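You operate a simulated robot arm through the tools that you are given. There is no shell and no other tool.

Carry out the task below with a simulated robot arm. There is one attempt and no reset: what you move stays moved.

Task
Free the clamp, swing it clear, then burnish and wax the top of the glued block.
Fine: polishing stone, then white pad, all over; both go back; the block with the teal band stays on its ledge. Set down upright: polishing stone with green knob.

It is judged by the outcome, as a careful person would: the job done as asked, and still so three seconds after it is handed in. It fails if anything else is knocked over, pushed out of place, dropped, spilled or broken.

Robot
A 7-joint arm with a two-finger parallel gripper, fixed in place. Base frame: the origin is on the floor under the middle of its stand, x ahead of it, y to its left, z up. Lengths are in cm, angles in degrees, forces in N, time in s.
With the tool pointing down near the work surface it reaches from about 30 to 70 cm from the base axis. Its first joint turns from -66.0 to 66.0 degrees. Payload 1.57 kg.
The tool frame sits at the grasp point between the pads (the TCP): z along the fingers, y along the line on which they close. The tips reach 3 cm beyond it. Largest opening 11 cm; finger width 2.4, thickness 1.2; the body of the gripper, 4.8 by 11.2 cm, starts 7.8 cm behind the TCP.
Orientation is that of the tool frame in the base frame, as [roll, pitch, yaw] about the fixed x, y, z axes, in that order (R = Rz(yaw) Ry(pitch) Rx(roll)). With the fingers straight down and closing along the base's y, the tool's x points along the base's -x, its y along +y and its z along -z.

Tools
- The arm moves only by the tool arm_command. Its argument "motion" is one flat list of numbers, 7 for each row, row after row: the shift along the tool's x, y, z in units of 30 mm (1.0 is 30 mm), then the turn, a rotation vector about the tool's x, y, z in units of 5 degrees (1.0 is 5 degrees), then the gripper command, from -1 (shut) to 1 (fully open), values between in proportion. In form: [dx, dy, dz, wx, wy, wz, grip, dx, dy, dz, wx, wy, wz, grip, ...]. A call has 1 to 20 rows; each row shifts and turns the commanded pose from where the row before left it, along the tool's axes as they then stand. A call with a number of a shift or a turn outside -1 to 1 is refused whole. Rows are played at 5 a second. More than 5 cm and 8.6 degrees between two rows, or a gripper value outside its range, and nothing of the call is played. Where a pose cannot be reached the arm comes as near as it can. A force on the tool above 40 N (or 10 N above the force at the start of the call, whichever is more), or a blocked arm, ends the call early, and 0.2 s more pass. Each finger travels about 10.8 cm/s and halts on what it meets, pressing with about 27 N; the grip force reading is that of the motor and also rises with nothing between the fingers. The clock runs only during rows and for 0.2 s after the last one: add rows that do not move to give the fingers time. It gives the time, the measured TCP pose, the force on the tool (base axes), the opening and the grip force at its end, in the units of the frame above (readings bear some noise), with the torque about the TCP (base axes, N m) and any sound that the robot's microphone picked up.
- Cameras (640 x 400 px; columns grow to the right, rows downward): "scene" is fixed at [17.99, -40.42, 140.32]; the picture's right is [0.64, -0.77, 0.00], its down [-0.44, -0.37, -0.82] and it looks along [0.63, 0.53, -0.57] (base axes); focal length 279 px, centre (320, 200). "wrist" rides on the gripper at [7, 1.6, -14.1] in the tool frame; the picture's right is [-0.23, 0.97, 0.00], its down [-0.86, -0.20, -0.48] and it looks along [-0.47, -0.11, 0.88] (tool axes); focal length 222 px, centre (320, 200). There is no depth. A picture from a camera that has moved, and an enlarged one, comes with that camera's place and axes in the base frame and with its lens.
- grab_frame(camera): a new picture of that camera. No time passes.
- zoom(camera, box): a new picture of the part [left, top, right, bottom] of that camera's present view, enlarged. No time passes.
- hand_in(): hands the job in; it is judged then, once.

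Places have to be worked out from the pictures, the camera data and where the tool is seen. Open the gripper and draw the arm clear of the work before you hand the job in, unless the task says otherwise.

The tools are called after "Request:" by a JSON object that holds its "name" and its "arguments". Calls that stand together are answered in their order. arm_command: Moves the arm, as the interface text tells. Its arguments: {"type":"object","properties":{"motion":{"type":"array"}},"required":["motion"]} The other tools are called the same way: grab_frame (camera) takes a picture; zoom (camera, box) takes an enlarged picture of a part of a camera's view; hand_in () hands the job in.

At the start:

```text
time_s: 0.0
tcp_pos: [43.32, 17.07, 120.29]
orientation: [-180.0, 0.0, 180.0]
wrist_force: [-0.7, 0.8, 0.2]
ft_torque: [0.0, 0.0, -0.02]
width: 10.99
gripper_force: 0.0
```

scene: 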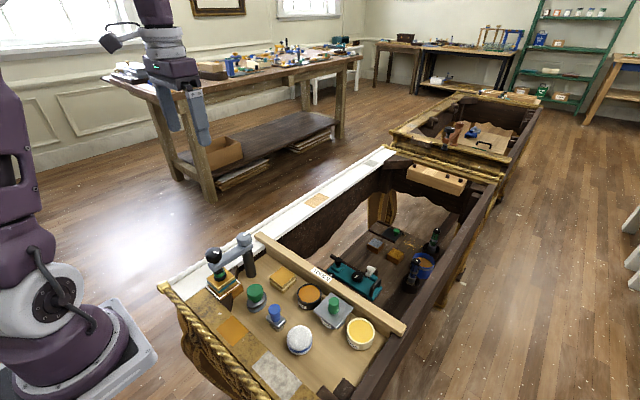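
wrist: 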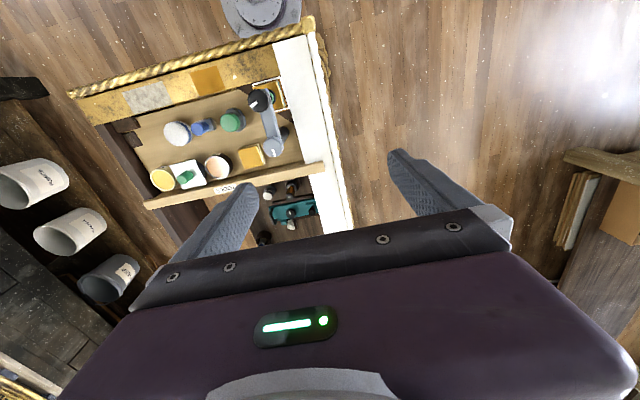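

I'll start by enlarging the work area in both views to identify the clamp, the block, the stone and the pad.

Request:
{"name": "zoom", "arguments": {"camera": "scene", "box": [180, 220, 420, 400]}}

Request:
{"name": "zoom", "arguments": {"camera": "scene", "box": [190, 225, 310, 300]}}

Request:
{"name": "zoom", "arguments": {"camera": "wrist", "box": [110, 60, 350, 210]}}

Request:
{"name": "zoom", "arguments": {"camera": "scene", "box": [240, 280, 400, 380]}}

```text
2.22 times, centred on (300, 310) of scene
camera zoom: at [17.99, -40.42, 140.32], right [0.64, -0.77, 0.0], down [-0.44, -0.37, -0.82], along [0.63, 0.53, -0.57], focal length 621 px, centre (364, -44)
```

zoom: 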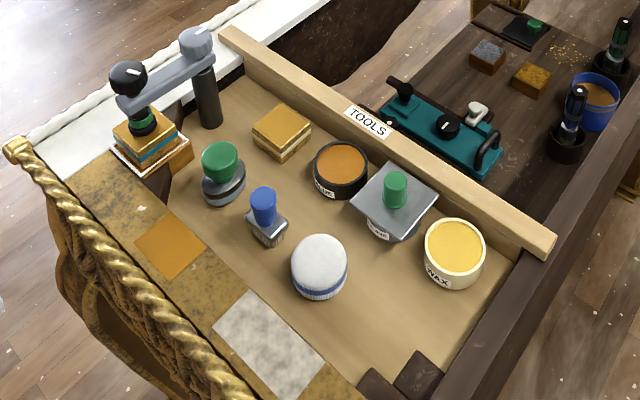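

```text
5.33 times, centred on (250, 262) of scene
camera zoom: at [17.99, -40.42, 140.32], right [0.64, -0.77, 0.0], down [-0.44, -0.37, -0.82], along [0.63, 0.53, -0.57], focal length 1490 px, centre (693, -133)
```

zoom: 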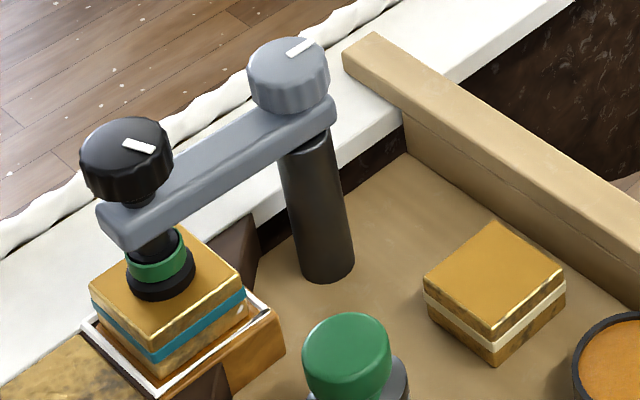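

```text
2.67 times, centred on (230, 135) of wrist
camera zoom: at [36.36, 18.76, 134.3], right [0.23, 0.97, 0.0], down [0.86, -0.2, 0.48], along [0.47, -0.11, -0.88], focal length 592 px, centre (560, 373)
```

zoom: 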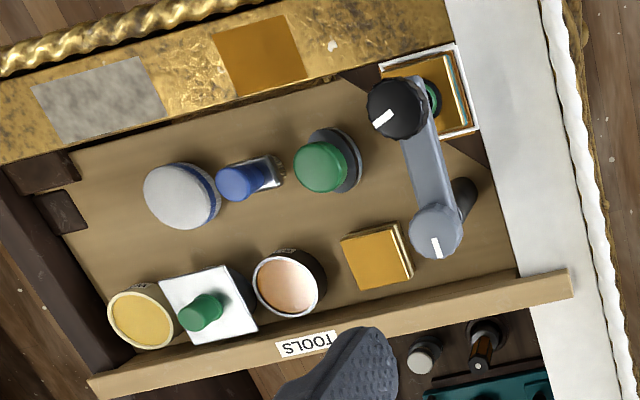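

```text
4.00 times, centred on (320, 330) of scene
camera zoom: at [17.99, -40.42, 140.32], right [0.64, -0.77, 0.0], down [-0.44, -0.37, -0.82], along [0.63, 0.53, -0.57], focal length 1117 px, centre (320, -320)
```

zoom: 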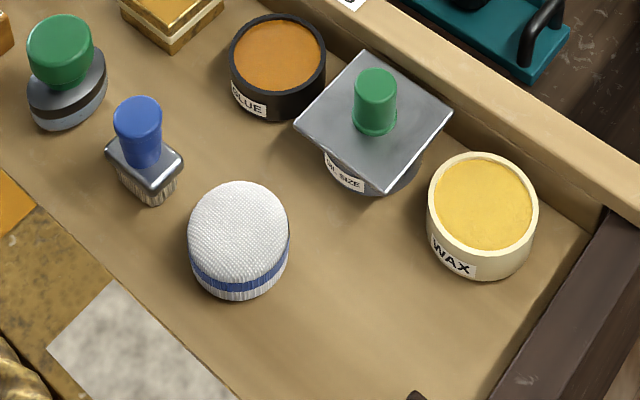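

The tray sits in front of the base. I judge the clamp post to be near (45.6, 7.4) and its black screw knob near (37, 7.5), over the teal-banded block. The green-knob stone is near (40, -2) and the white pad near (40, -17). I'll lower the arm somewhat for a closer wrist view, staying well above everything.

Request:
{"name": "arm_command", "arguments": {"motion": [0.57, -0.95, 0.78, 0, 0, 0, 1, 0.57, -0.95, 0.78, 0, 0, 0, 1, 0.57, -0.95, 0.78, 0, 0, 0, 1, 0.57, -0.95, 0.78, 0, 0, 0, 1, 0.57, -0.95, 0.78, 0, 0, 0, 1, 0.57, -0.95, 0.78, 0, 0, 0, 1, 0, 0, 0, 0, 0, 0, 1]}}

Request:
{"name": "grab_frame", "arguments": {"camera": "wrist"}}

Request:
{"name": "grab_frame", "arguments": {"camera": "scene"}}

```text
time_s: 1.6
tcp_pos: [32.91, -0.31, 106.43]
orientation: [180.0, -0.1, 179.9]
wrist_force: [-0.1, 0.1, -0.1]
ft_torque: [-0.01, -0.02, -0.01]
width: 11.01
gripper_force: 0.1
```

```text
taken
camera wrist: at [25.99, 1.33, 120.39], right [0.23, 0.97, 0.0], down [0.86, -0.2, 0.48], along [0.47, -0.11, -0.88], focal length 222 px, centre (320, 200)
```

wrist: 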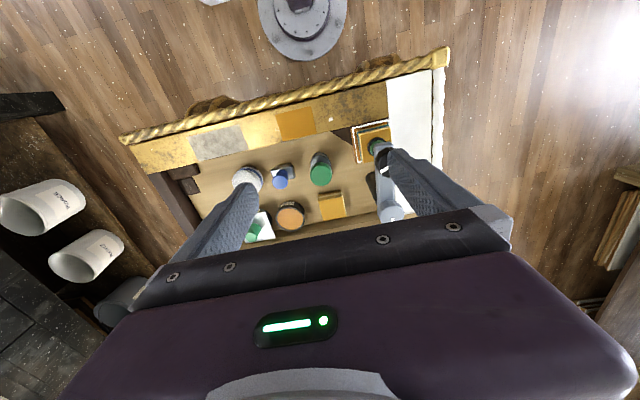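

```text
taken
```

scene: 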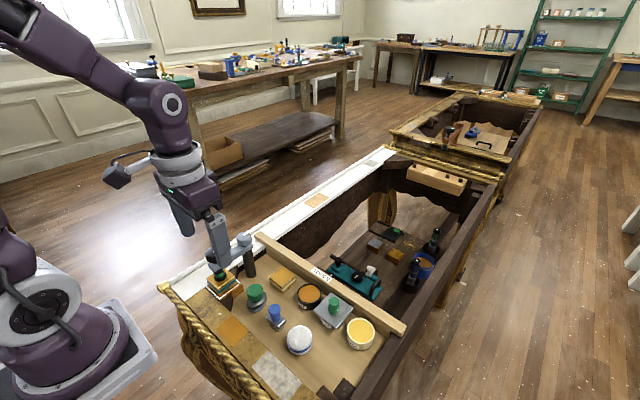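

The tray is in view between the fingers. I'll enlarge the clamp and tool regions from this pose.

Request:
{"name": "zoom", "arguments": {"camera": "wrist", "box": [220, 100, 420, 225]}}

Request:
{"name": "zoom", "arguments": {"camera": "scene", "box": [190, 220, 270, 270]}}

Request:
{"name": "zoom", "arguments": {"camera": "scene", "box": [200, 270, 360, 370]}}

Request:
{"name": "zoom", "arguments": {"camera": "scene", "box": [190, 260, 270, 310]}}

```text
3.20 times, centred on (320, 162) of wrist
camera zoom: at [25.99, 1.33, 120.39], right [0.23, 0.97, 0.0], down [0.86, -0.2, 0.48], along [0.47, -0.11, -0.88], focal length 711 px, centre (320, 320)
```

zoom: 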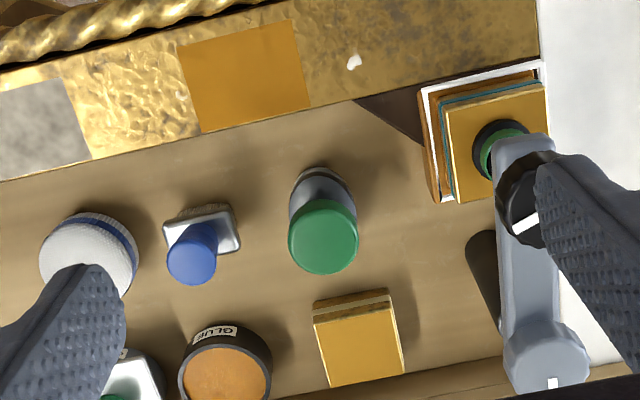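

```text
8.00 times, centred on (230, 245) of scene
camera zoom: at [17.99, -40.42, 140.32], right [0.64, -0.77, 0.0], down [-0.44, -0.37, -0.82], along [0.63, 0.53, -0.57], focal length 2235 px, centre (1040, -160)
```

zoom: 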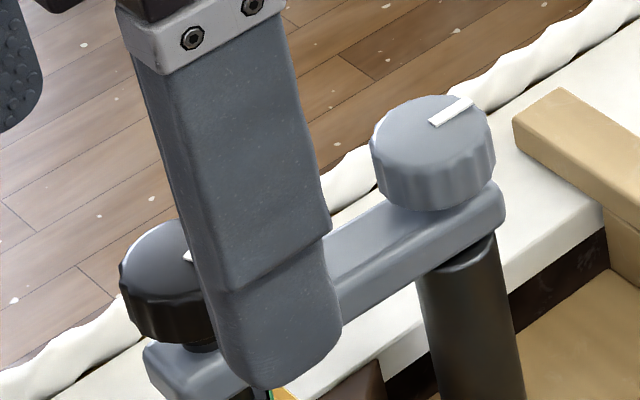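

```text
4.00 times, centred on (280, 320) of scene
camera zoom: at [17.99, -40.42, 140.32], right [0.64, -0.77, 0.0], down [-0.44, -0.37, -0.82], along [0.63, 0.53, -0.57], focal length 1117 px, centre (480, -280)
```

zoom: 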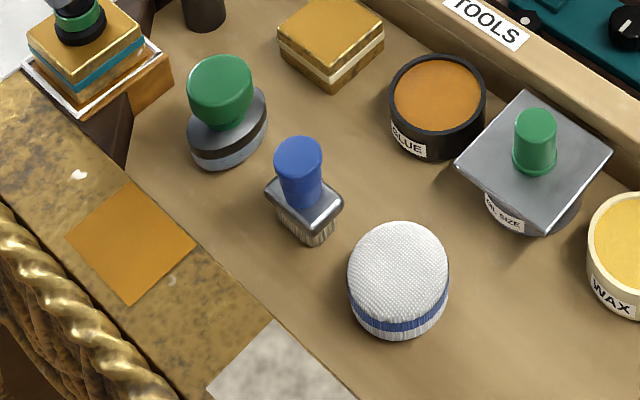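

```text
8.00 times, centred on (230, 285) of scene
camera zoom: at [17.99, -40.42, 140.32], right [0.64, -0.77, 0.0], down [-0.44, -0.37, -0.82], along [0.63, 0.53, -0.57], focal length 2235 px, centre (1040, -480)
```

zoom: 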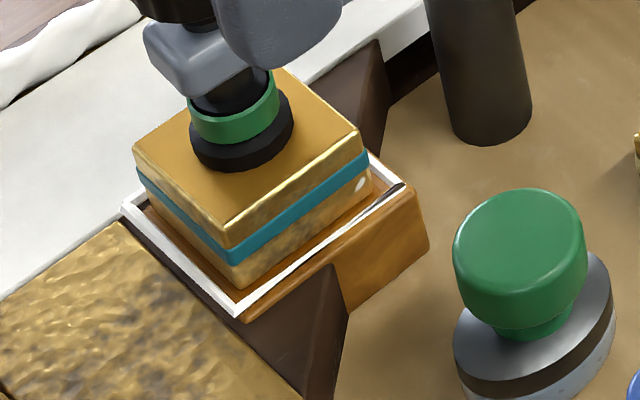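

The readings agree on the grey knob at about (45.5, 7.5, 92), the stone's green knob at about (40, -1.9, 85), and the black knob over the block at about (37.2, 7.5). I'll move above the black knob, with the finger tips still well above it, and look down at it between the fingers.

Request:
{"name": "arm_command", "arguments": {"motion": [-0.48, 0.87, 0.49, 0, 0, 0, 1, -0.48, 0.87, 0.49, 0, 0, 0, 1, -0.48, 0.87, 0.49, 0, 0, 0, 1, 0, 0, 0, 0, 0, 0, 1]}}

Request:
{"name": "grab_frame", "arguments": {"camera": "wrist"}}

Request:
{"name": "zoom", "arguments": {"camera": "wrist", "box": [220, 120, 420, 245]}}

Request:
{"name": "zoom", "arguments": {"camera": "scene", "box": [170, 200, 290, 275]}}

```text
time_s: 2.6
tcp_pos: [37.44, 7.83, 102.03]
orientation: [180.0, -0.1, -179.9]
wrist_force: [0.1, 0.7, -0.8]
ft_torque: [0.01, 0.03, 0.0]
width: 11.01
gripper_force: 0.0
```

```text
taken
camera wrist: at [30.52, 9.51, 116.05], right [0.23, 0.97, 0.0], down [0.86, -0.2, 0.48], along [0.47, -0.11, -0.88], focal length 222 px, centre (320, 200)
```

wrist: 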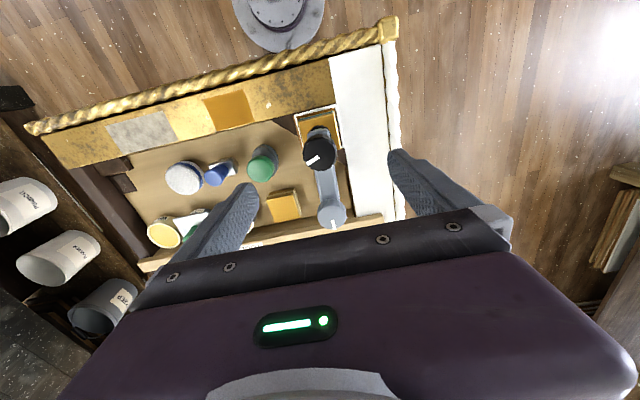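

```text
3.20 times, centred on (320, 182) of wrist
camera zoom: at [30.52, 9.51, 116.05], right [0.23, 0.97, 0.0], down [0.86, -0.2, 0.48], along [0.47, -0.11, -0.88], focal length 711 px, centre (320, 256)
```

zoom: 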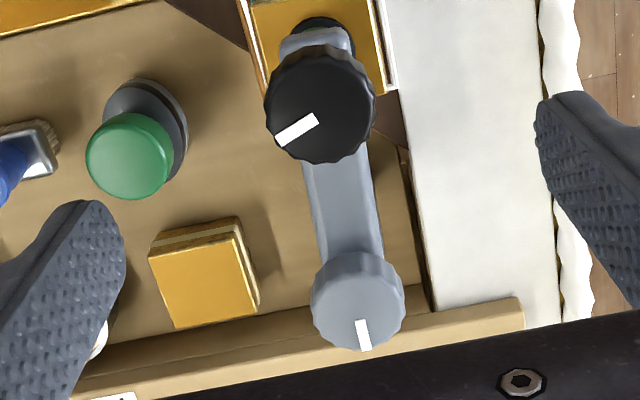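

```text
5.33 times, centred on (230, 238) of scene
camera zoom: at [18.0, -40.42, 140.32], right [0.64, -0.77, 0.0], down [-0.44, -0.37, -0.82], along [0.63, 0.53, -0.57], focal length 1490 px, centre (800, 0)
```

zoom: 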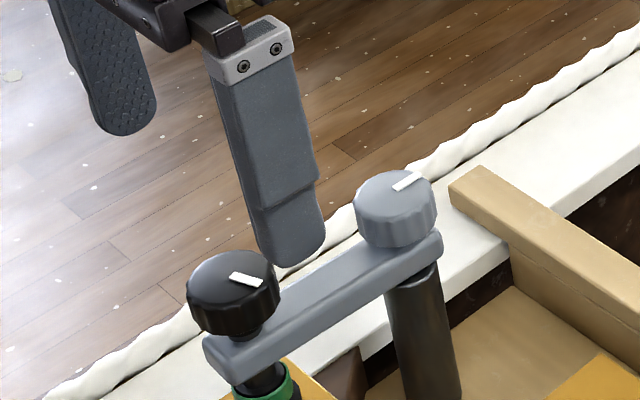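

The black knob's top centre works out to about (37.4, 7.95, 93.6) with a diameter of about 3.7. The arm top is near z 90.5, and the grey knob is at (45.6, 7.5). Before gripping, I'll check how far the wrist can turn clockwise in free air, so that I have a long counter-clockwise stroke.

Request:
{"name": "arm_command", "arguments": {"motion": [0, 0, 0, 0, 0, 1, 1, 0, 0, 0, 0, 0, 1, 1, 0, 0, 0, 0, 0, 1, 1, 0, 0, 0, 0, 0, 1, 1, 0, 0, 0, 0, 0, 1, 1, 0, 0, 0, 0, 0, 1, 1, 0, 0, 0, 0, 0, 1, 1, 0, 0, 0, 0, 0, 1, 1, 0, 0, 0, 0, 0, 1, 1, 0, 0, 0, 0, 0, 1, 1, 0, 0, 0, 0, 0, 1, 1, 0, 0, 0, 0, 0, 1, 1, 0, 0, 0, 0, 0, 1, 1, 0, 0, 0, 0, 0, 1, 1, 0, 0, 0, 0, 0, 1, 1, 0, 0, 0, 0, 0, 1, 1, 0, 0, 0, 0, 0, 1, 1, 0, 0, 0, 0, 0, 1, 1, 0, 0, 0, 0, 0, 0, 1]}}

Request:
{"name": "grab_frame", "arguments": {"camera": "wrist"}}

Request:
{"name": "zoom", "arguments": {"camera": "wrist", "box": [220, 120, 420, 245]}}

```text
time_s: 6.6
tcp_pos: [37.44, 7.77, 101.72]
orientation: [180.0, 0.0, 90.0]
wrist_force: [0.1, 0.6, -0.4]
ft_torque: [0.03, -0.01, 0.0]
width: 11.01
gripper_force: 0.0
```

```text
taken
camera wrist: at [39.03, 14.78, 115.76], right [0.97, -0.23, 0.0], down [-0.2, -0.86, 0.48], along [-0.11, -0.47, -0.88], focal length 222 px, centre (320, 200)
```

wrist: 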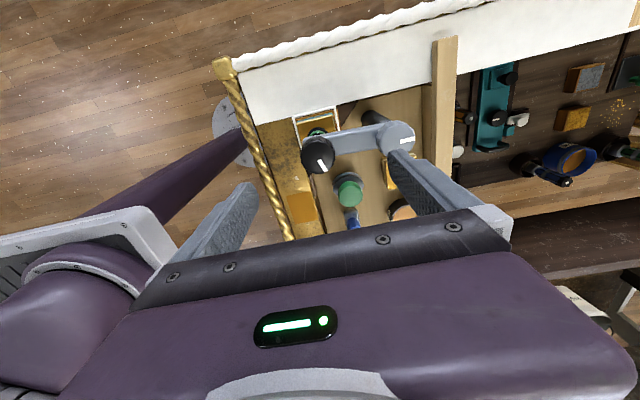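

```text
3.20 times, centred on (320, 182) of wrist
camera zoom: at [39.03, 14.78, 115.76], right [0.97, -0.23, 0.0], down [-0.2, -0.86, 0.48], along [-0.11, -0.47, -0.88], focal length 711 px, centre (320, 256)
```

zoom: 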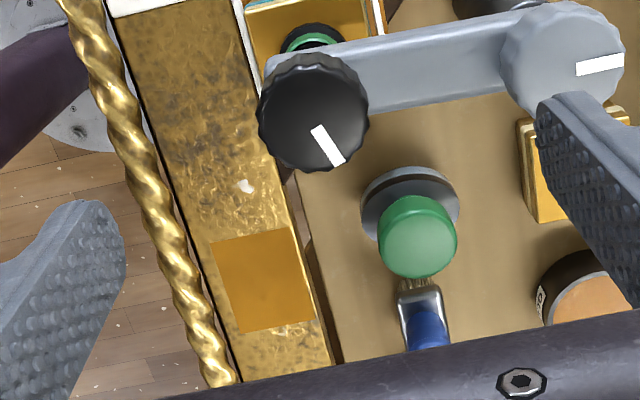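

The wrist turns freely to yaw 90. Using both views, the black knob's top is at about (37.2, 8.0, 93.9), and the grey knob's top is at z about 92. I'll narrow the fingers to about 6.5 cm so they clear the grey knob, centre over the black knob, and descend until the tips are at z about 91.7.

Request:
{"name": "arm_command", "arguments": {"motion": [0.04, -0.04, 0, 0, 0, 0, 0.18, 0.04, -0.04, 0.3, 0, 0, 0, 0.18, 0, 0, 0.5, 0, 0, 0, 0.18, 0, 0, 0.5, 0, 0, 0, 0.18, 0, 0, 0.4, 0, 0, 0, 0.18, 0, 0, 0, 0, 0, 0, 0.18]}}

Request:
{"name": "zoom", "arguments": {"camera": "wrist", "box": [220, 120, 420, 245]}}

Request:
{"name": "zoom", "arguments": {"camera": "scene", "box": [190, 220, 270, 270]}}

```text
time_s: 8.0
tcp_pos: [37.16, 8.06, 96.7]
orientation: [-179.9, 0.0, 89.9]
wrist_force: [0.2, 0.1, 0.0]
ft_torque: [0.02, 0.01, -0.04]
width: 6.49
gripper_force: 0.1
```

```text
3.20 times, centred on (320, 182) of wrist
camera zoom: at [38.77, 15.12, 110.68], right [0.97, -0.23, 0.0], down [-0.2, -0.86, 0.48], along [-0.11, -0.47, -0.88], focal length 711 px, centre (320, 256)
```

zoom: 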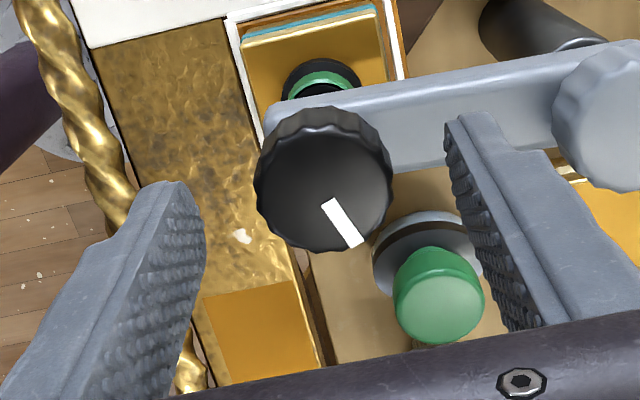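

```text
8.00 times, centred on (230, 245) of scene
camera zoom: at [17.99, -40.42, 140.32], right [0.64, -0.77, 0.0], down [-0.44, -0.37, -0.82], along [0.63, 0.53, -0.57], focal length 2235 px, centre (1040, -160)
```

zoom: 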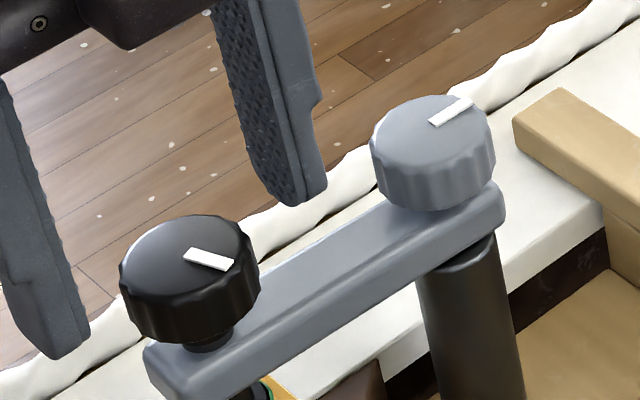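

The knob is centred between the fingers at about (37.25, 8.06), matching the TCP. I'll descend 2.1 cm and then close on the knob.

Request:
{"name": "arm_command", "arguments": {"motion": [0, 0.02, 0.35, 0, 0, 0, 0.18, 0, 0, 0.35, 0, 0, 0, 0.18, 0, 0, 0, 0, 0, 0, 0.18, 0, 0, 0, 0, 0, 0, 0.18]}}

Request:
{"name": "zoom", "arguments": {"camera": "scene", "box": [190, 220, 270, 270]}}

Request:
{"name": "zoom", "arguments": {"camera": "wrist", "box": [220, 120, 420, 245]}}

```text
time_s: 9.0
tcp_pos: [37.18, 8.07, 94.58]
orientation: [180.0, 0.0, 90.0]
wrist_force: [-0.4, -0.5, 0.3]
ft_torque: [-0.02, 0.0, 0.01]
width: 6.49
gripper_force: 0.0
```

```text
8.00 times, centred on (230, 245) of scene
camera zoom: at [17.99, -40.42, 140.32], right [0.64, -0.77, 0.0], down [-0.44, -0.37, -0.82], along [0.63, 0.53, -0.57], focal length 2235 px, centre (1040, -160)
```

zoom: 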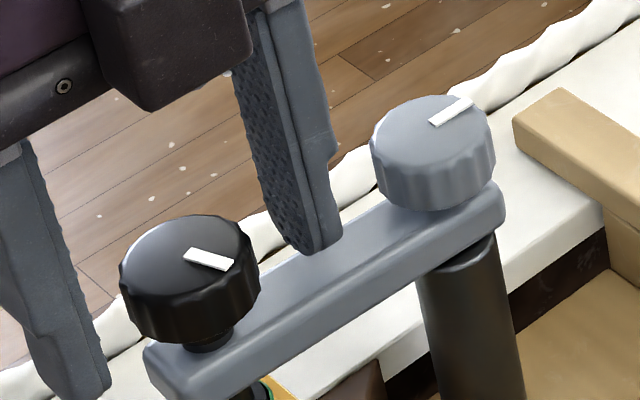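

```text
3.20 times, centred on (320, 182) of wrist
camera zoom: at [38.86, 15.09, 108.62], right [0.97, -0.23, 0.0], down [-0.2, -0.86, 0.48], along [-0.11, -0.47, -0.88], focal length 711 px, centre (320, 256)
```

zoom: 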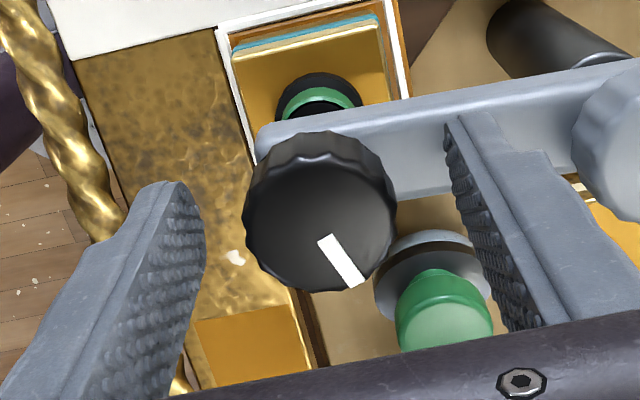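

The tips stand just above the arm with no contact force. I'll close on the black knob.

Request:
{"name": "arm_command", "arguments": {"motion": [0, 0, 0, 0, 0, 0, -0.1, 0, 0, 0, 0, 0, 0, -1, 0, 0, 0, 0, 0, 0, -1, 0, 0, 0, 0, 0, 0, -1]}}

Request:
{"name": "zoom", "arguments": {"camera": "scene", "box": [190, 220, 270, 270]}}

```text
time_s: 10.0
tcp_pos: [37.21, 8.04, 94.7]
orientation: [-179.9, 0.0, 90.0]
wrist_force: [-2.8, 0.2, -0.7]
ft_torque: [0.0, 0.02, 0.01]
width: 3.46
gripper_force: 41.9
```

```text
8.00 times, centred on (230, 245) of scene
camera zoom: at [17.99, -40.42, 140.32], right [0.64, -0.77, 0.0], down [-0.44, -0.37, -0.82], along [0.63, 0.53, -0.57], focal length 2235 px, centre (1040, -160)
```

zoom: 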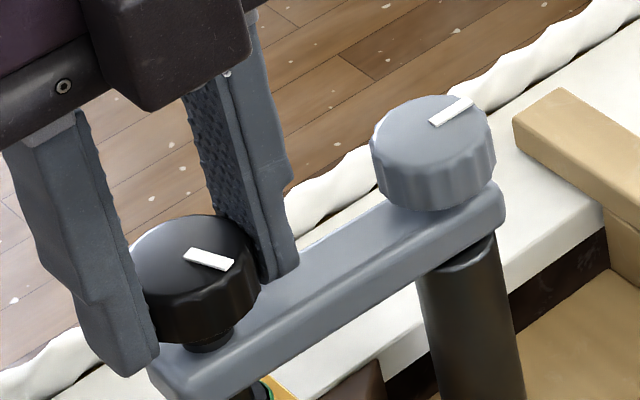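

The knob is gripped with a width of 3.46. I'll try a small counter-clockwise turn (seen from above) of 15° and check the torque and the white mark.

Request:
{"name": "arm_command", "arguments": {"motion": [0, 0, 0, 0, 0, -0.5, -1, 0, 0, 0, 0, 0, -0.5, -1, 0, 0, 0, 0, 0, -0.5, -1, 0, 0, 0, 0, 0, -0.5, -1, 0, 0, 0, 0, 0, -0.5, -1, 0, 0, 0, 0, 0, -0.5, -1, 0, 0, 0, 0, 0, 0, -1]}}

Request:
{"name": "zoom", "arguments": {"camera": "scene", "box": [190, 220, 270, 270]}}

```text
time_s: 11.6
tcp_pos: [37.14, 8.04, 94.51]
orientation: [179.9, 0.0, 105.1]
wrist_force: [2.0, -0.2, 24.5]
ft_torque: [-0.01, 0.04, -0.07]
width: 3.43
gripper_force: 41.7
```

```text
8.00 times, centred on (230, 245) of scene
camera zoom: at [17.97, -40.43, 140.32], right [0.64, -0.77, 0.0], down [-0.44, -0.37, -0.82], along [0.63, 0.53, -0.57], focal length 2235 px, centre (1040, -160)
```

zoom: 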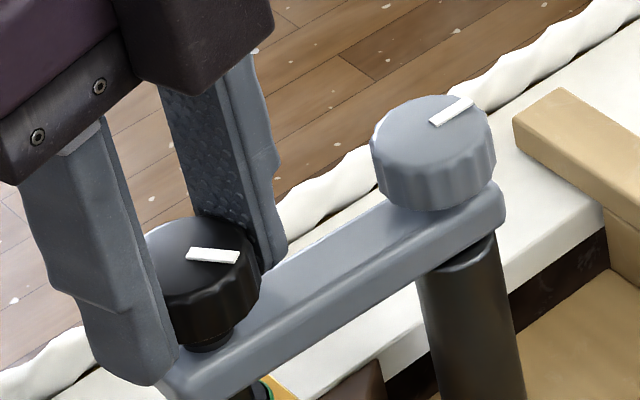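

The mark turned with the tool and the force is now 24 N upward, so the knob rises as it is unscrewed. Counter-clockwise is therefore the loosening direction. I'll ease the tool up slightly to measure the stiffness before continuing.

Request:
{"name": "arm_command", "arguments": {"motion": [0, 0, -0.015, 0, 0, 0, -1, 0, 0, 0, 0, 0, 0, -1]}}

```text
time_s: 12.2
tcp_pos: [37.26, 8.12, 94.64]
orientation: [180.0, 0.0, 105.0]
wrist_force: [5.6, -0.9, 6.3]
ft_torque: [-0.25, -0.12, 0.02]
width: 3.43
gripper_force: 41.7
```

Raising the tool 0.45 mm dropped the force by about 18 N, which fits a rise of roughly 0.2 mm per 5°. I'll continue unscrewing with a matching lift.

Request:
{"name": "arm_command", "arguments": {"motion": [0, 0, -0.008, 0, 0, -0.8, -1, 0, 0, -0.007, 0, 0, -0.8, -1, 0, 0, -0.007, 0, 0, -0.8, -1, 0, 0, -0.006, 0, 0, -0.8, -1, 0, 0, -0.006, 0, 0, -0.8, -1, 0, 0, 0, 0, 0, 0, -1]}}

Request:
{"name": "zoom", "arguments": {"camera": "scene", "box": [190, 220, 270, 270]}}

```text
time_s: 13.6
tcp_pos: [37.2, 8.07, 94.88]
orientation: [-179.8, -0.1, 125.1]
wrist_force: [-7.7, 0.4, -30.7]
ft_torque: [0.07, 0.03, 0.07]
width: 3.41
gripper_force: 41.4
```

```text
8.00 times, centred on (230, 245) of scene
camera zoom: at [18.01, -40.41, 140.32], right [0.64, -0.77, 0.0], down [-0.44, -0.37, -0.82], along [0.63, 0.53, -0.57], focal length 2235 px, centre (1040, -160)
```

zoom: 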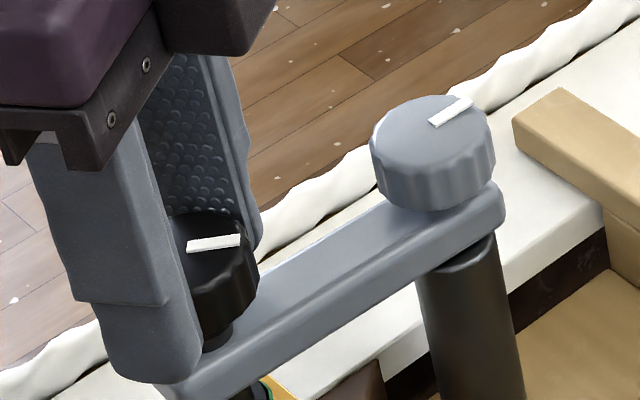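

That lift was too much: the force is now 31 N downward, so the knob hardly rises. I'll lower the tool 0.7 mm to relieve it, then check again.

Request:
{"name": "arm_command", "arguments": {"motion": [0, 0, 0.025, 0, 0, 0, -1, 0, 0, 0, 0, 0, 0, -1]}}

```text
time_s: 14.2
tcp_pos: [37.04, 8.13, 94.71]
orientation: [-179.9, -0.1, 125.0]
wrist_force: [-17.3, -3.7, 1.1]
ft_torque: [0.19, 0.45, -0.02]
width: 3.4
gripper_force: 42.0
```

Vertical load is gone but there's a 17 N side load from grip offset. I'll release and re-grip to relax it.

Request:
{"name": "arm_command", "arguments": {"motion": [0, 0, 0, 0, 0, 0, -0.1, 0, 0, 0, 0, 0, 0, -0.1, 0, 0, 0, 0, 0, 0, -0.1]}}

Request:
{"name": "zoom", "arguments": {"camera": "wrist", "box": [220, 120, 420, 245]}}

Request:
{"name": "zoom", "arguments": {"camera": "scene", "box": [190, 220, 270, 270]}}

```text
time_s: 15.0
tcp_pos: [37.17, 8.05, 94.68]
orientation: [180.0, 0.0, 125.0]
wrist_force: [-0.2, -0.3, -0.1]
ft_torque: [0.04, -0.04, 0.0]
width: 4.95
gripper_force: 0.1
```

```text
3.20 times, centred on (320, 182) of wrist
camera zoom: at [34.58, 14.82, 108.71], right [0.93, 0.37, 0.0], down [0.33, -0.81, 0.48], along [0.18, -0.44, -0.88], focal length 711 px, centre (320, 256)
```

zoom: 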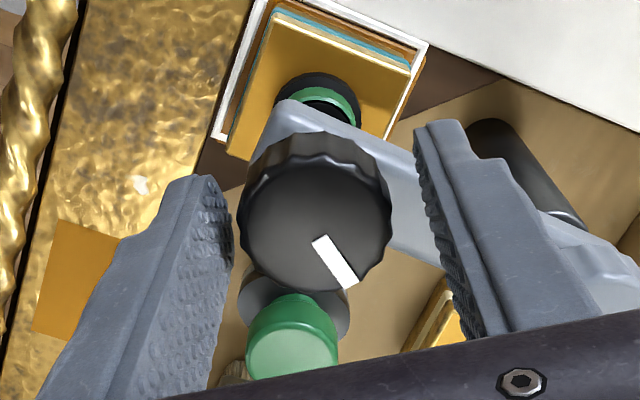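

```text
8.00 times, centred on (230, 245) of scene
camera zoom: at [17.99, -40.42, 140.32], right [0.64, -0.77, 0.0], down [-0.44, -0.37, -0.82], along [0.63, 0.53, -0.57], focal length 2235 px, centre (1040, -160)
```

zoom: 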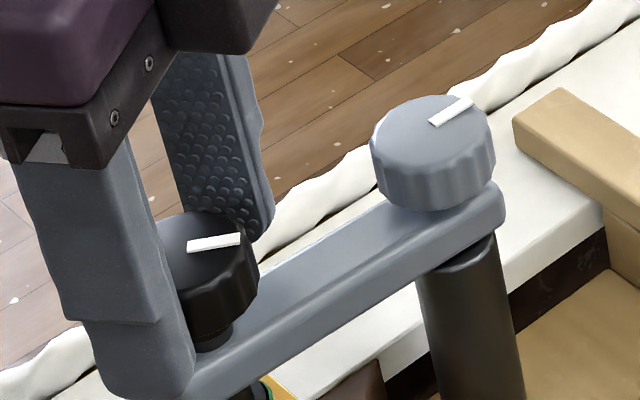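

The mark has turned 35° in total and the knob is still centred. I'll re-grip and turn another 20° with no lift, to measure the real rise.

Request:
{"name": "arm_command", "arguments": {"motion": [0, 0, 0, 0, 0, 0, -1, 0, 0, 0, 0, 0, 0, -1, 0, 0, 0, 0, 0, 0, -1]}}

Request:
{"name": "arm_command", "arguments": {"motion": [0, 0, 0, 0, 0, -0.8, -1, 0, 0, 0, 0, 0, -0.8, -1, 0, 0, 0, 0, 0, -0.8, -1, 0, 0, 0, 0, 0, -0.8, -1, 0, 0, 0, 0, 0, -0.8, -1, 0, 0, 0, 0, 0, 0, -1]}}

```text
time_s: 15.8
tcp_pos: [37.06, 8.16, 94.67]
orientation: [-179.9, 0.0, 125.1]
wrist_force: [-10.1, -2.1, 0.5]
ft_torque: [0.0, 0.17, -0.01]
width: 3.45
gripper_force: 41.8
```

```text
time_s: 17.2
tcp_pos: [37.2, 8.16, 94.7]
orientation: [-179.9, -0.1, 145.1]
wrist_force: [-19.9, 2.1, 18.9]
ft_torque: [0.19, 0.21, -0.03]
width: 3.41
gripper_force: 41.7
```

The rise is about 0.1 mm per 5° (about 7 mm per turn). I'll nudge the tool to cancel the side load, then continue unscrewing with a matching lift.

Request:
{"name": "arm_command", "arguments": {"motion": [0.0137, -0.0096, -0.013, 0, 0, 0, -1, 0, 0, -0.0035, 0, 0, -1, -1, 0, 0, -0.0035, 0, 0, -1, -1, 0, 0, -0.0035, 0, 0, -1, -1, 0, 0, -0.0035, 0, 0, -1, -1, 0, 0, -0.0035, 0, 0, -1, -1, 0, 0, -0.0035, 0, 0, -1, -1, 0, 0, 0, 0, 0, 0, -1]}}

Request:
{"name": "zoom", "arguments": {"camera": "scene", "box": [190, 220, 270, 270]}}

```text
time_s: 19.0
tcp_pos: [37.15, 8.07, 94.85]
orientation: [179.9, 0.0, 175.1]
wrist_force: [-14.1, -0.2, 3.1]
ft_torque: [-0.08, 0.29, -0.01]
width: 3.41
gripper_force: 41.7
```

```text
8.00 times, centred on (230, 245) of scene
camera zoom: at [17.95, -40.42, 140.33], right [0.64, -0.77, 0.0], down [-0.44, -0.37, -0.82], along [0.63, 0.53, -0.57], focal length 2235 px, centre (1040, -160)
```

zoom: 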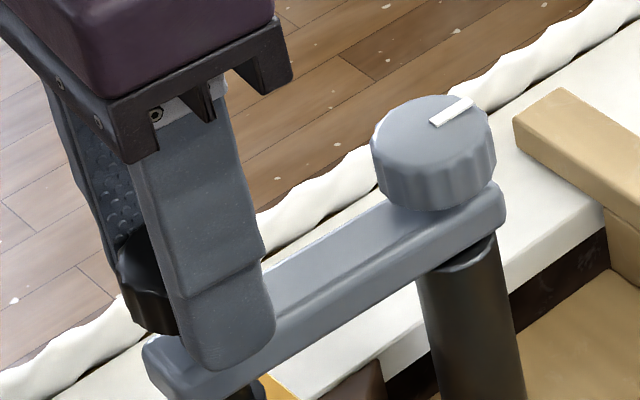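

The vertical load stays small at this rate and the turn is now 85° in total. I'll keep going another 70°, with a small shift toward -x to trim the side load.

Request:
{"name": "arm_command", "arguments": {"motion": [0.012, 0, -0.003, 0, 0, 0, -1, 0, 0, -0.0035, 0, 0, -1, -1, 0, 0, -0.0035, 0, 0, -1, -1, 0, 0, -0.0035, 0, 0, -1, -1, 0, 0, -0.0035, 0, 0, -1, -1, 0, 0, -0.0035, 0, 0, -1, -1, 0, 0, -0.0035, 0, 0, -1, -1, 0, 0, -0.0035, 0, 0, -1, -1, 0, 0, -0.0035, 0, 0, -1, -1, 0, 0, -0.0035, 0, 0, -1, -1, 0, 0, -0.0035, 0, 0, -1, -1, 0, 0, -0.0035, 0, 0, -1, -1, 0, 0, -0.0035, 0, 0, -1, -1, 0, 0, -0.0035, 0, 0, -1, -1, 0, 0, -0.0035, 0, 0, -1, -1, 0, 0, 0, 0, 0, 0, -1]}}

Request:
{"name": "zoom", "arguments": {"camera": "scene", "box": [190, 225, 270, 275]}}

```text
time_s: 22.4
tcp_pos: [37.24, 8.07, 94.84]
orientation: [-179.9, 0.3, -115.0]
wrist_force: [15.1, -5.0, 29.7]
ft_torque: [0.16, -0.36, -0.03]
width: 3.4
gripper_force: 41.7
```

```text
8.00 times, centred on (230, 250) of scene
camera zoom: at [18.0, -40.44, 140.31], right [0.64, -0.77, 0.0], down [-0.44, -0.37, -0.82], along [0.63, 0.53, -0.57], focal length 2235 px, centre (1040, -200)
```

zoom: 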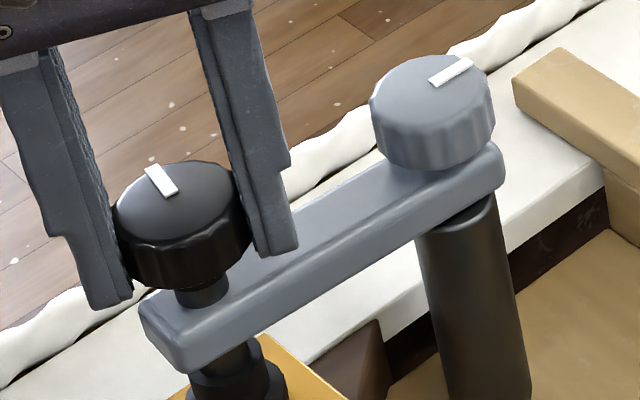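

The knob has turned 155° and has visibly risen. I'll look at the foot on the block and relieve the vertical load.

Request:
{"name": "arm_command", "arguments": {"motion": [0, 0, -0.022, 0, 0, 0, -1, 0, 0, 0, 0, 0, 0, -1]}}

Request:
{"name": "zoom", "arguments": {"camera": "scene", "box": [190, 245, 270, 295]}}

Request:
{"name": "grab_frame", "arguments": {"camera": "wrist"}}

```text
time_s: 23.0
tcp_pos: [37.15, 8.17, 94.94]
orientation: [-180.0, -0.1, -114.9]
wrist_force: [17.4, -2.9, 4.3]
ft_torque: [0.56, -0.53, -0.01]
width: 3.38
gripper_force: 41.4
```

```text
8.00 times, centred on (230, 270) of scene
camera zoom: at [18.03, -40.43, 140.31], right [0.64, -0.77, 0.0], down [-0.44, -0.37, -0.82], along [0.63, 0.53, -0.57], focal length 2235 px, centre (1040, -360)
```

zoom: 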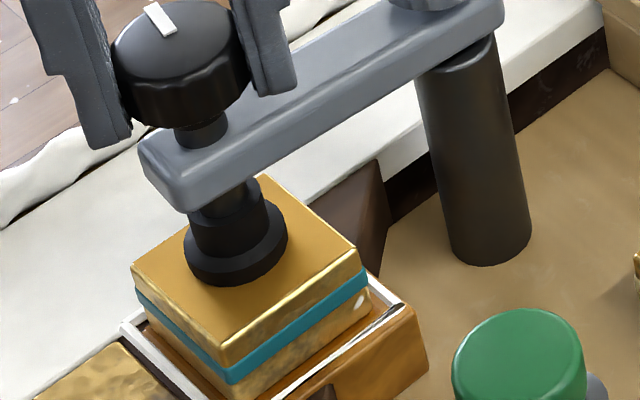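

```text
taken
camera wrist: at [32.78, 2.54, 108.93], right [-0.79, 0.62, 0.0], down [0.54, 0.69, 0.48], along [0.29, 0.38, -0.88], focal length 222 px, centre (320, 200)
```

wrist: 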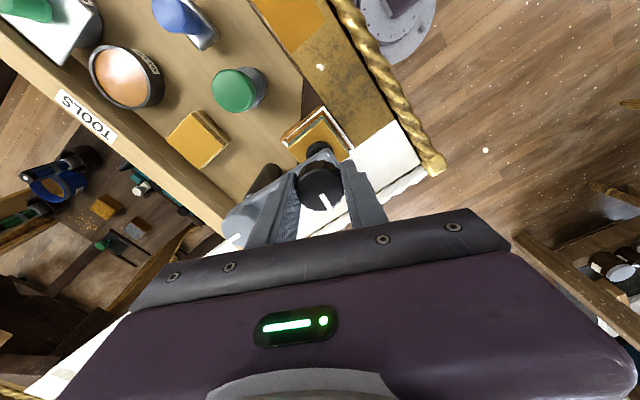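

The green ring has disappeared and the foot has risen about 2 mm off the block top, so the pressure is off. For safe clearance I'll turn it further: open slightly, swing the fingers back around the knob, and re-grip.

Request:
{"name": "arm_command", "arguments": {"motion": [0, 0, 0, 0, 0, 0, -0.05, 0, 0, 0, 0, 0, 0, -0.05, 0, 0, 0, 0, 0, 0, -0.05, 0, 0, 0, 0, 0, 1, -0.05, 0, 0, 0, 0, 0, 1, -0.05, 0, 0, 0, 0, 0, 1, -0.05, 0, 0, 0, 0, 0, 1, -0.05, 0, 0, 0, 0, 0, 1, -0.05, 0, 0, 0, 0, 0, 1, -0.05, 0, 0, 0, 0, 0, 1, -0.05, 0, 0, 0, 0, 0, 1, -0.05, 0, 0, 0, 0, 0, 1, -0.05, 0, 0, 0, 0, 0, 1, -0.05, 0, 0, 0, 0, 0, 1, -0.05, 0, 0, 0, 0, 0, 1, -0.05, 0, 0, 0, 0, 0, 0, -0.05]}}

Request:
{"name": "arm_command", "arguments": {"motion": [0, 0, 0, 0, 0, 1, -0.05, 0, 0, 0, 0, 0, 1, -0.05, 0, 0, 0, 0, 0, 1, -0.05, 0, 0, 0, 0, 0, 1, -0.05, 0, 0, 0, 0, 0, 1, -0.05, 0, 0, 0, 0, 0, 1, -0.05, 0, 0, 0, 0, 0, 1, -0.05, 0, 0, 0, 0, 0, 1, -0.05, 0, 0, 0, 0, 0, 1, -0.05, 0, 0, 0, 0, 0, 1, -0.05, 0, 0, 0, 0, 0, 1, -0.05, 0, 0, 0, 0, 0, 1, -0.05, 0, 0, 0, 0, 0, 1, -0.05, 0, 0, 0, 0, 0, 1, -0.05, 0, 0, 0, 0, 0, 1, -0.05, 0, 0, 0, 0, 0, 1, -0.05, 0, 0, 0, 0, 0, 0, -0.05]}}

Request:
{"name": "zoom", "arguments": {"camera": "wrist", "box": [220, 120, 420, 245]}}

Request:
{"name": "zoom", "arguments": {"camera": "scene", "box": [190, 235, 270, 285]}}

```text
time_s: 26.4
tcp_pos: [37.25, 8.2, 95.04]
orientation: [180.0, 0.1, -175.1]
wrist_force: [-0.6, -0.1, 0.6]
ft_torque: [-0.02, -0.02, 0.01]
width: 5.22
gripper_force: 0.0
```

```text
time_s: 30.0
tcp_pos: [37.14, 8.04, 95.03]
orientation: [179.9, 0.0, 105.1]
wrist_force: [-0.3, -0.5, -0.9]
ft_torque: [0.01, -0.02, 0.03]
width: 5.21
gripper_force: 0.1
```

```text
3.20 times, centred on (320, 182) of wrist
camera zoom: at [36.81, 15.25, 109.07], right [1.0, 0.03, 0.0], down [0.03, -0.88, 0.48], along [0.02, -0.48, -0.88], focal length 711 px, centre (320, 256)
```

zoom: 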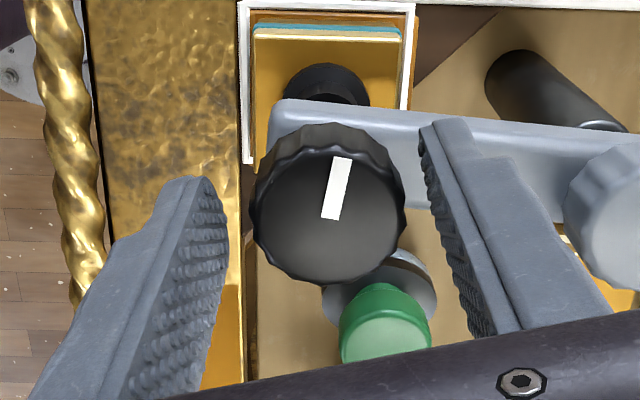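

```text
8.00 times, centred on (230, 260) of scene
camera zoom: at [17.99, -40.42, 140.32], right [0.64, -0.77, 0.0], down [-0.44, -0.37, -0.82], along [0.63, 0.53, -0.57], focal length 2235 px, centre (1040, -280)
```

zoom: 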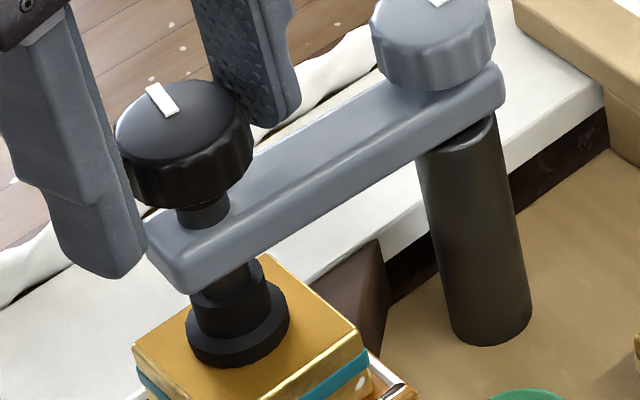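

The clamp stays put and the knob is free in the open fingers. I'll re-grip and unscrew another 100° with a slightly larger lift.

Request:
{"name": "arm_command", "arguments": {"motion": [0, 0.02, 0, 0, 0, 0, -0.05, 0, 0, 0, 0, 0, 0, -1, 0, 0, 0, 0, 0, 0, -1, 0, 0, 0, 0, 0, 0, -1]}}

Request:
{"name": "arm_command", "arguments": {"motion": [0, 0, -0.004, 0, 0, -1, -1, 0, 0, -0.004, 0, 0, -1, -1, 0, 0, -0.004, 0, 0, -1, -1, 0, 0, -0.004, 0, 0, -1, -1, 0, 0, -0.004, 0, 0, -1, -1, 0, 0, -0.004, 0, 0, -1, -1, 0, 0, -0.004, 0, 0, -1, -1, 0, 0, -0.004, 0, 0, -1, -1, 0, 0, -0.004, 0, 0, -1, -1, 0, 0, -0.004, 0, 0, -1, -1, 0, 0, 0, 0, 0, 0, -1]}}

Request:
{"name": "zoom", "arguments": {"camera": "scene", "box": [190, 235, 270, 285]}}

```text
time_s: 31.0
tcp_pos: [37.18, 8.12, 95.05]
orientation: [179.9, 0.0, 105.0]
wrist_force: [8.6, 1.7, -1.3]
ft_torque: [0.03, -0.09, 0.01]
width: 3.45
gripper_force: 41.5
```

```text
time_s: 33.4
tcp_pos: [37.2, 8.13, 95.02]
orientation: [179.9, 0.0, 155.1]
wrist_force: [-8.3, 0.6, 20.0]
ft_torque: [0.13, 0.41, -0.06]
width: 3.45
gripper_force: 41.6
```

```text
8.00 times, centred on (230, 260) of scene
camera zoom: at [17.95, -40.42, 140.33], right [0.64, -0.77, 0.0], down [-0.44, -0.37, -0.82], along [0.63, 0.53, -0.57], focal length 2235 px, centre (1040, -280)
```

zoom: 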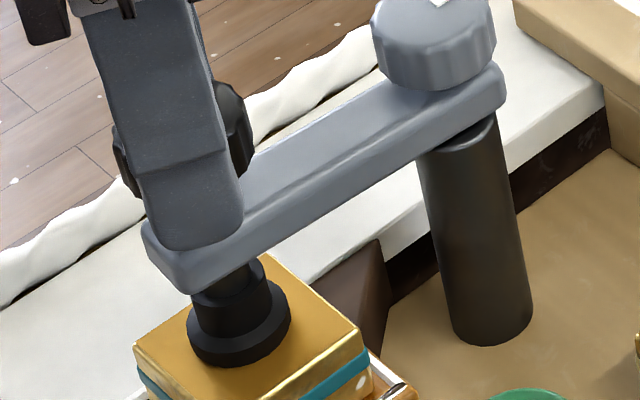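

Turning is still low torque and the knob rises a bit more than I lifted. I'll relieve it and continue with a slightly larger lift per step.

Request:
{"name": "arm_command", "arguments": {"motion": [0, 0, -0.015, 0, 0, 0, -1, 0, 0, -0.006, 0, 0, -1, -1, 0, 0, -0.006, 0, 0, -1, -1, 0, 0, -0.006, 0, 0, -1, -1, 0, 0, -0.006, 0, 0, -1, -1, 0, 0, -0.006, 0, 0, -1, -1, 0, 0, -0.006, 0, 0, -1, -1, 0, 0, -0.006, 0, 0, -1, -1, 0, 0, -0.006, 0, 0, -1, -1, 0, 0, -0.006, 0, 0, -1, -1, 0, 0, -0.006, 0, 0, -1, -1, 0, 0, 0, 0, 0, 0, -1]}}

Request:
{"name": "zoom", "arguments": {"camera": "scene", "box": [190, 235, 270, 285]}}

```text
time_s: 36.0
tcp_pos: [37.29, 8.07, 95.49]
orientation: [-180.0, 0.0, -155.1]
wrist_force: [-0.4, -8.9, -10.3]
ft_torque: [-0.31, 0.26, -0.62]
width: 3.46
gripper_force: 42.5
```

```text
8.00 times, centred on (230, 260) of scene
camera zoom: at [18.0, -40.44, 140.31], right [0.64, -0.77, 0.0], down [-0.44, -0.37, -0.82], along [0.63, 0.53, -0.57], focal length 2235 px, centre (1040, -280)
```

zoom: 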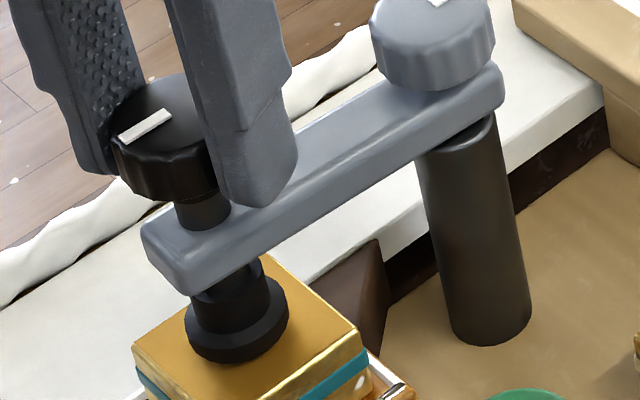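

The torque jumped to 0.62 N·m after about 255° of turning, so the screw seems to be at its end stop. I'll open the fingers, line them up along y, and inspect the gap under the foot.

Request:
{"name": "arm_command", "arguments": {"motion": [0, 0, 0, 0, 0, 0, -0.05, 0, 0, 0, 0, 0, 0, -0.05, 0, 0, 0, 0, 0, 0, -0.05, 0, 0, 0, 0, 0, 1, -0.05, 0, 0, 0, 0, 0, 1, -0.05, 0, 0, 0, 0, 0, 1, -0.05, 0, 0, 0, 0, 0, 1, -0.05, 0, 0, 0, 0, 0, 1, -0.05, 0, 0, 0, 0, 0, 0, -0.05]}}

Request:
{"name": "zoom", "arguments": {"camera": "scene", "box": [200, 250, 240, 290]}}

Request:
{"name": "zoom", "arguments": {"camera": "wrist", "box": [220, 100, 420, 225]}}

```text
time_s: 38.0
tcp_pos: [37.25, 8.11, 95.49]
orientation: [-180.0, 0.0, -180.0]
wrist_force: [-0.3, 0.2, 0.0]
ft_torque: [0.01, 0.01, -0.01]
width: 5.26
gripper_force: 0.0
```

```text
10.00 times, centred on (220, 270) of scene
camera zoom: at [17.99, -40.42, 140.32], right [0.64, -0.77, 0.0], down [-0.44, -0.37, -0.82], along [0.63, 0.53, -0.57], focal length 2794 px, centre (1320, -500)
```

zoom: 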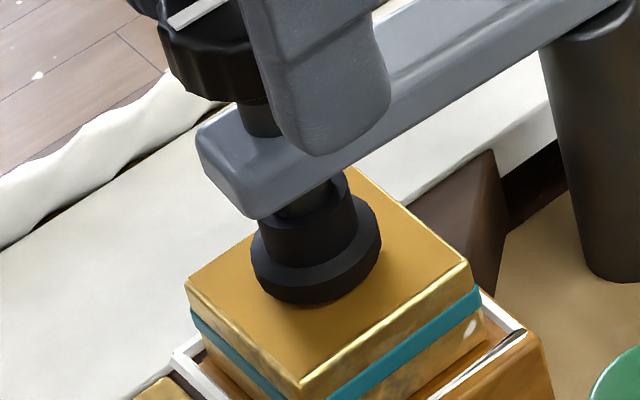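

```text
3.20 times, centred on (320, 162) of wrist
camera zoom: at [30.29, 9.77, 109.47], right [0.23, 0.97, 0.0], down [0.86, -0.2, 0.48], along [0.47, -0.11, -0.88], focal length 711 px, centre (320, 320)
```

zoom: 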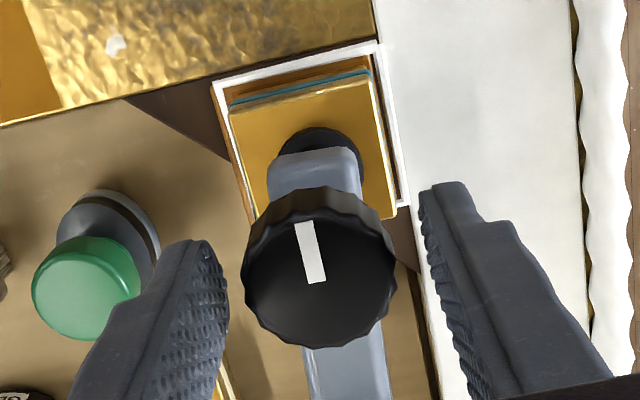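

The screw is backed fully off, with the knob mark now toward the base. I'll drop about 1 cm so the fingers straddle the knob and the arm's edge, then try a gentle 10° swing toward +y about the post, over the clear white ledge.

Request:
{"name": "arm_command", "arguments": {"motion": [0, 0, 0.2, 0, 0, 0, -0.15, 0, 0, 0.1, 0, 0, 0, -0.15, -0.01, 0.24, 0, 0, 0, 1, -0.15, -0.01, 0.24, 0, 0, 0, 1, -0.15, 0, 0, 0, 0, 0, 0, -0.15]}}

Request:
{"name": "zoom", "arguments": {"camera": "scene", "box": [190, 225, 290, 290]}}

```text
time_s: 39.2
tcp_pos: [37.24, 9.52, 94.42]
orientation: [-180.0, 0.0, 170.0]
wrist_force: [-0.4, -1.4, -0.5]
ft_torque: [-0.04, -0.01, -0.02]
width: 4.75
gripper_force: 0.7
```

```text
6.15 times, centred on (240, 258) of scene
camera zoom: at [17.99, -40.42, 140.32], right [0.64, -0.77, 0.0], down [-0.44, -0.37, -0.82], along [0.63, 0.53, -0.57], focal length 1719 px, centre (812, -154)
```

zoom: 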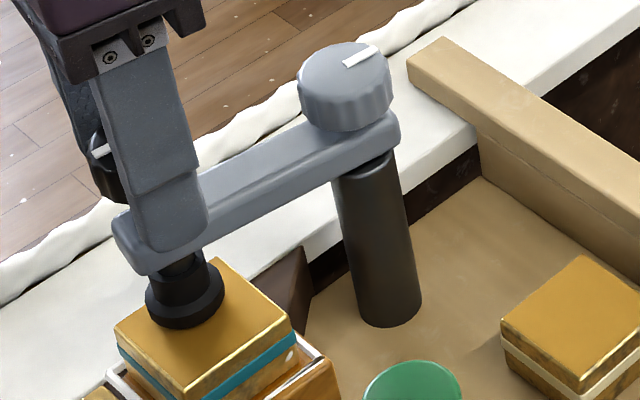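

The arm swings with only about 1.4 N and the block hasn't moved. I'll continue the arc another 40° and check.

Request:
{"name": "arm_command", "arguments": {"motion": [-0.01, 0.24, 0, 0, 0, 1, -0.15, -0.01, 0.24, 0, 0, 0, 1, -0.15, -0.01, 0.24, 0, 0, 0, 1, -0.15, -0.01, 0.24, 0, 0, 0, 1, -0.15, -0.01, 0.24, 0, 0, 0, 1, -0.15, -0.01, 0.24, 0, 0, 0, 1, -0.15, -0.01, 0.24, 0, 0, 0, 1, -0.15, -0.01, 0.24, 0, 0, 0, 1, -0.15, 0, 0, 0, 0, 0, 0, -0.15]}}

Request:
{"name": "zoom", "arguments": {"camera": "scene", "box": [190, 215, 290, 290]}}

Request:
{"name": "grab_frame", "arguments": {"camera": "wrist"}}

```text
time_s: 41.2
tcp_pos: [40.21, 14.46, 94.51]
orientation: [180.0, 0.0, 130.0]
wrist_force: [0.0, -0.3, -0.3]
ft_torque: [0.0, -0.02, 0.0]
width: 4.72
gripper_force: 0.2
```

```text
5.33 times, centred on (240, 252) of scene
camera zoom: at [17.99, -40.42, 140.32], right [0.64, -0.77, 0.0], down [-0.44, -0.37, -0.82], along [0.63, 0.53, -0.57], focal length 1490 px, centre (747, -80)
```

zoom: 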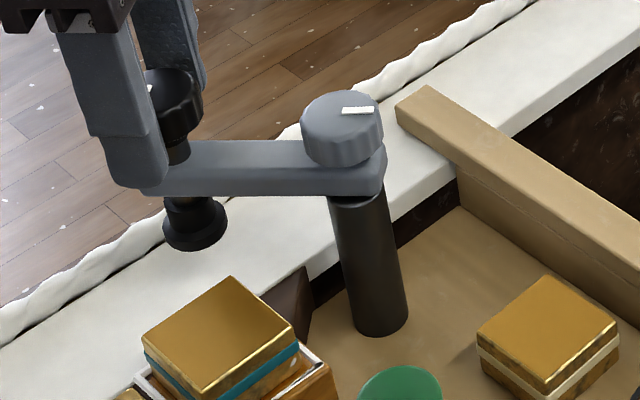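

```text
taken
camera wrist: at [36.98, 20.97, 108.43], right [0.89, 0.45, 0.0], down [0.4, -0.78, 0.48], along [0.22, -0.43, -0.88], focal length 222 px, centre (320, 200)
```

wrist: 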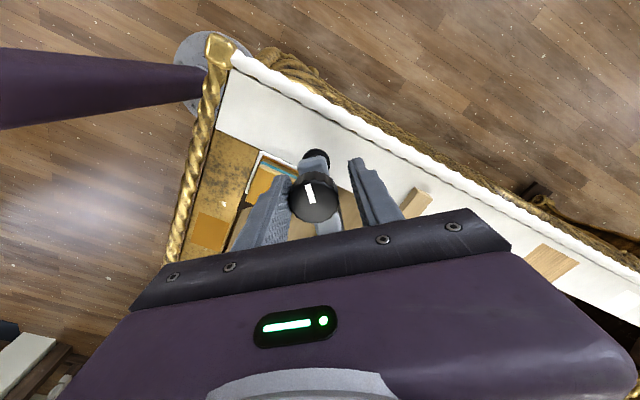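

The clamp is off the block, and the block is still on its ledge. I'll swing it another 50° so it points away over the white ledge.

Request:
{"name": "arm_command", "arguments": {"motion": [-0.01, 0.24, 0, 0, 0, 1, -0.15, -0.01, 0.24, 0, 0, 0, 1, -0.15, -0.01, 0.24, 0, 0, 0, 1, -0.15, -0.01, 0.24, 0, 0, 0, 1, -0.15, -0.01, 0.24, 0, 0, 0, 1, -0.15, -0.01, 0.24, 0, 0, 0, 1, -0.15, -0.01, 0.24, 0, 0, 0, 1, -0.15, -0.01, 0.24, 0, 0, 0, 1, -0.15, -0.01, 0.24, 0, 0, 0, 1, -0.15, -0.01, 0.24, 0, 0, 0, 1, -0.15, 0, 0, 0, 0, 0, 0, -0.15]}}

Request:
{"name": "zoom", "arguments": {"camera": "scene", "box": [190, 200, 310, 290]}}

```text
time_s: 43.6
tcp_pos: [46.61, 16.36, 94.48]
orientation: [-179.8, -0.1, 80.1]
wrist_force: [-19.6, 4.3, 0.2]
ft_torque: [-0.15, -0.07, -0.2]
width: 6.45
gripper_force: 10.7
```

```text
4.44 times, centred on (250, 245) of scene
camera zoom: at [17.94, -40.4, 140.33], right [0.64, -0.77, 0.0], down [-0.44, -0.37, -0.82], along [0.63, 0.53, -0.57], focal length 1242 px, centre (631, 0)
```

zoom: 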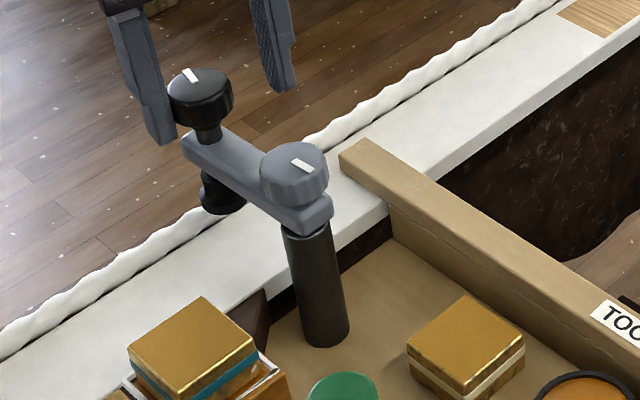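

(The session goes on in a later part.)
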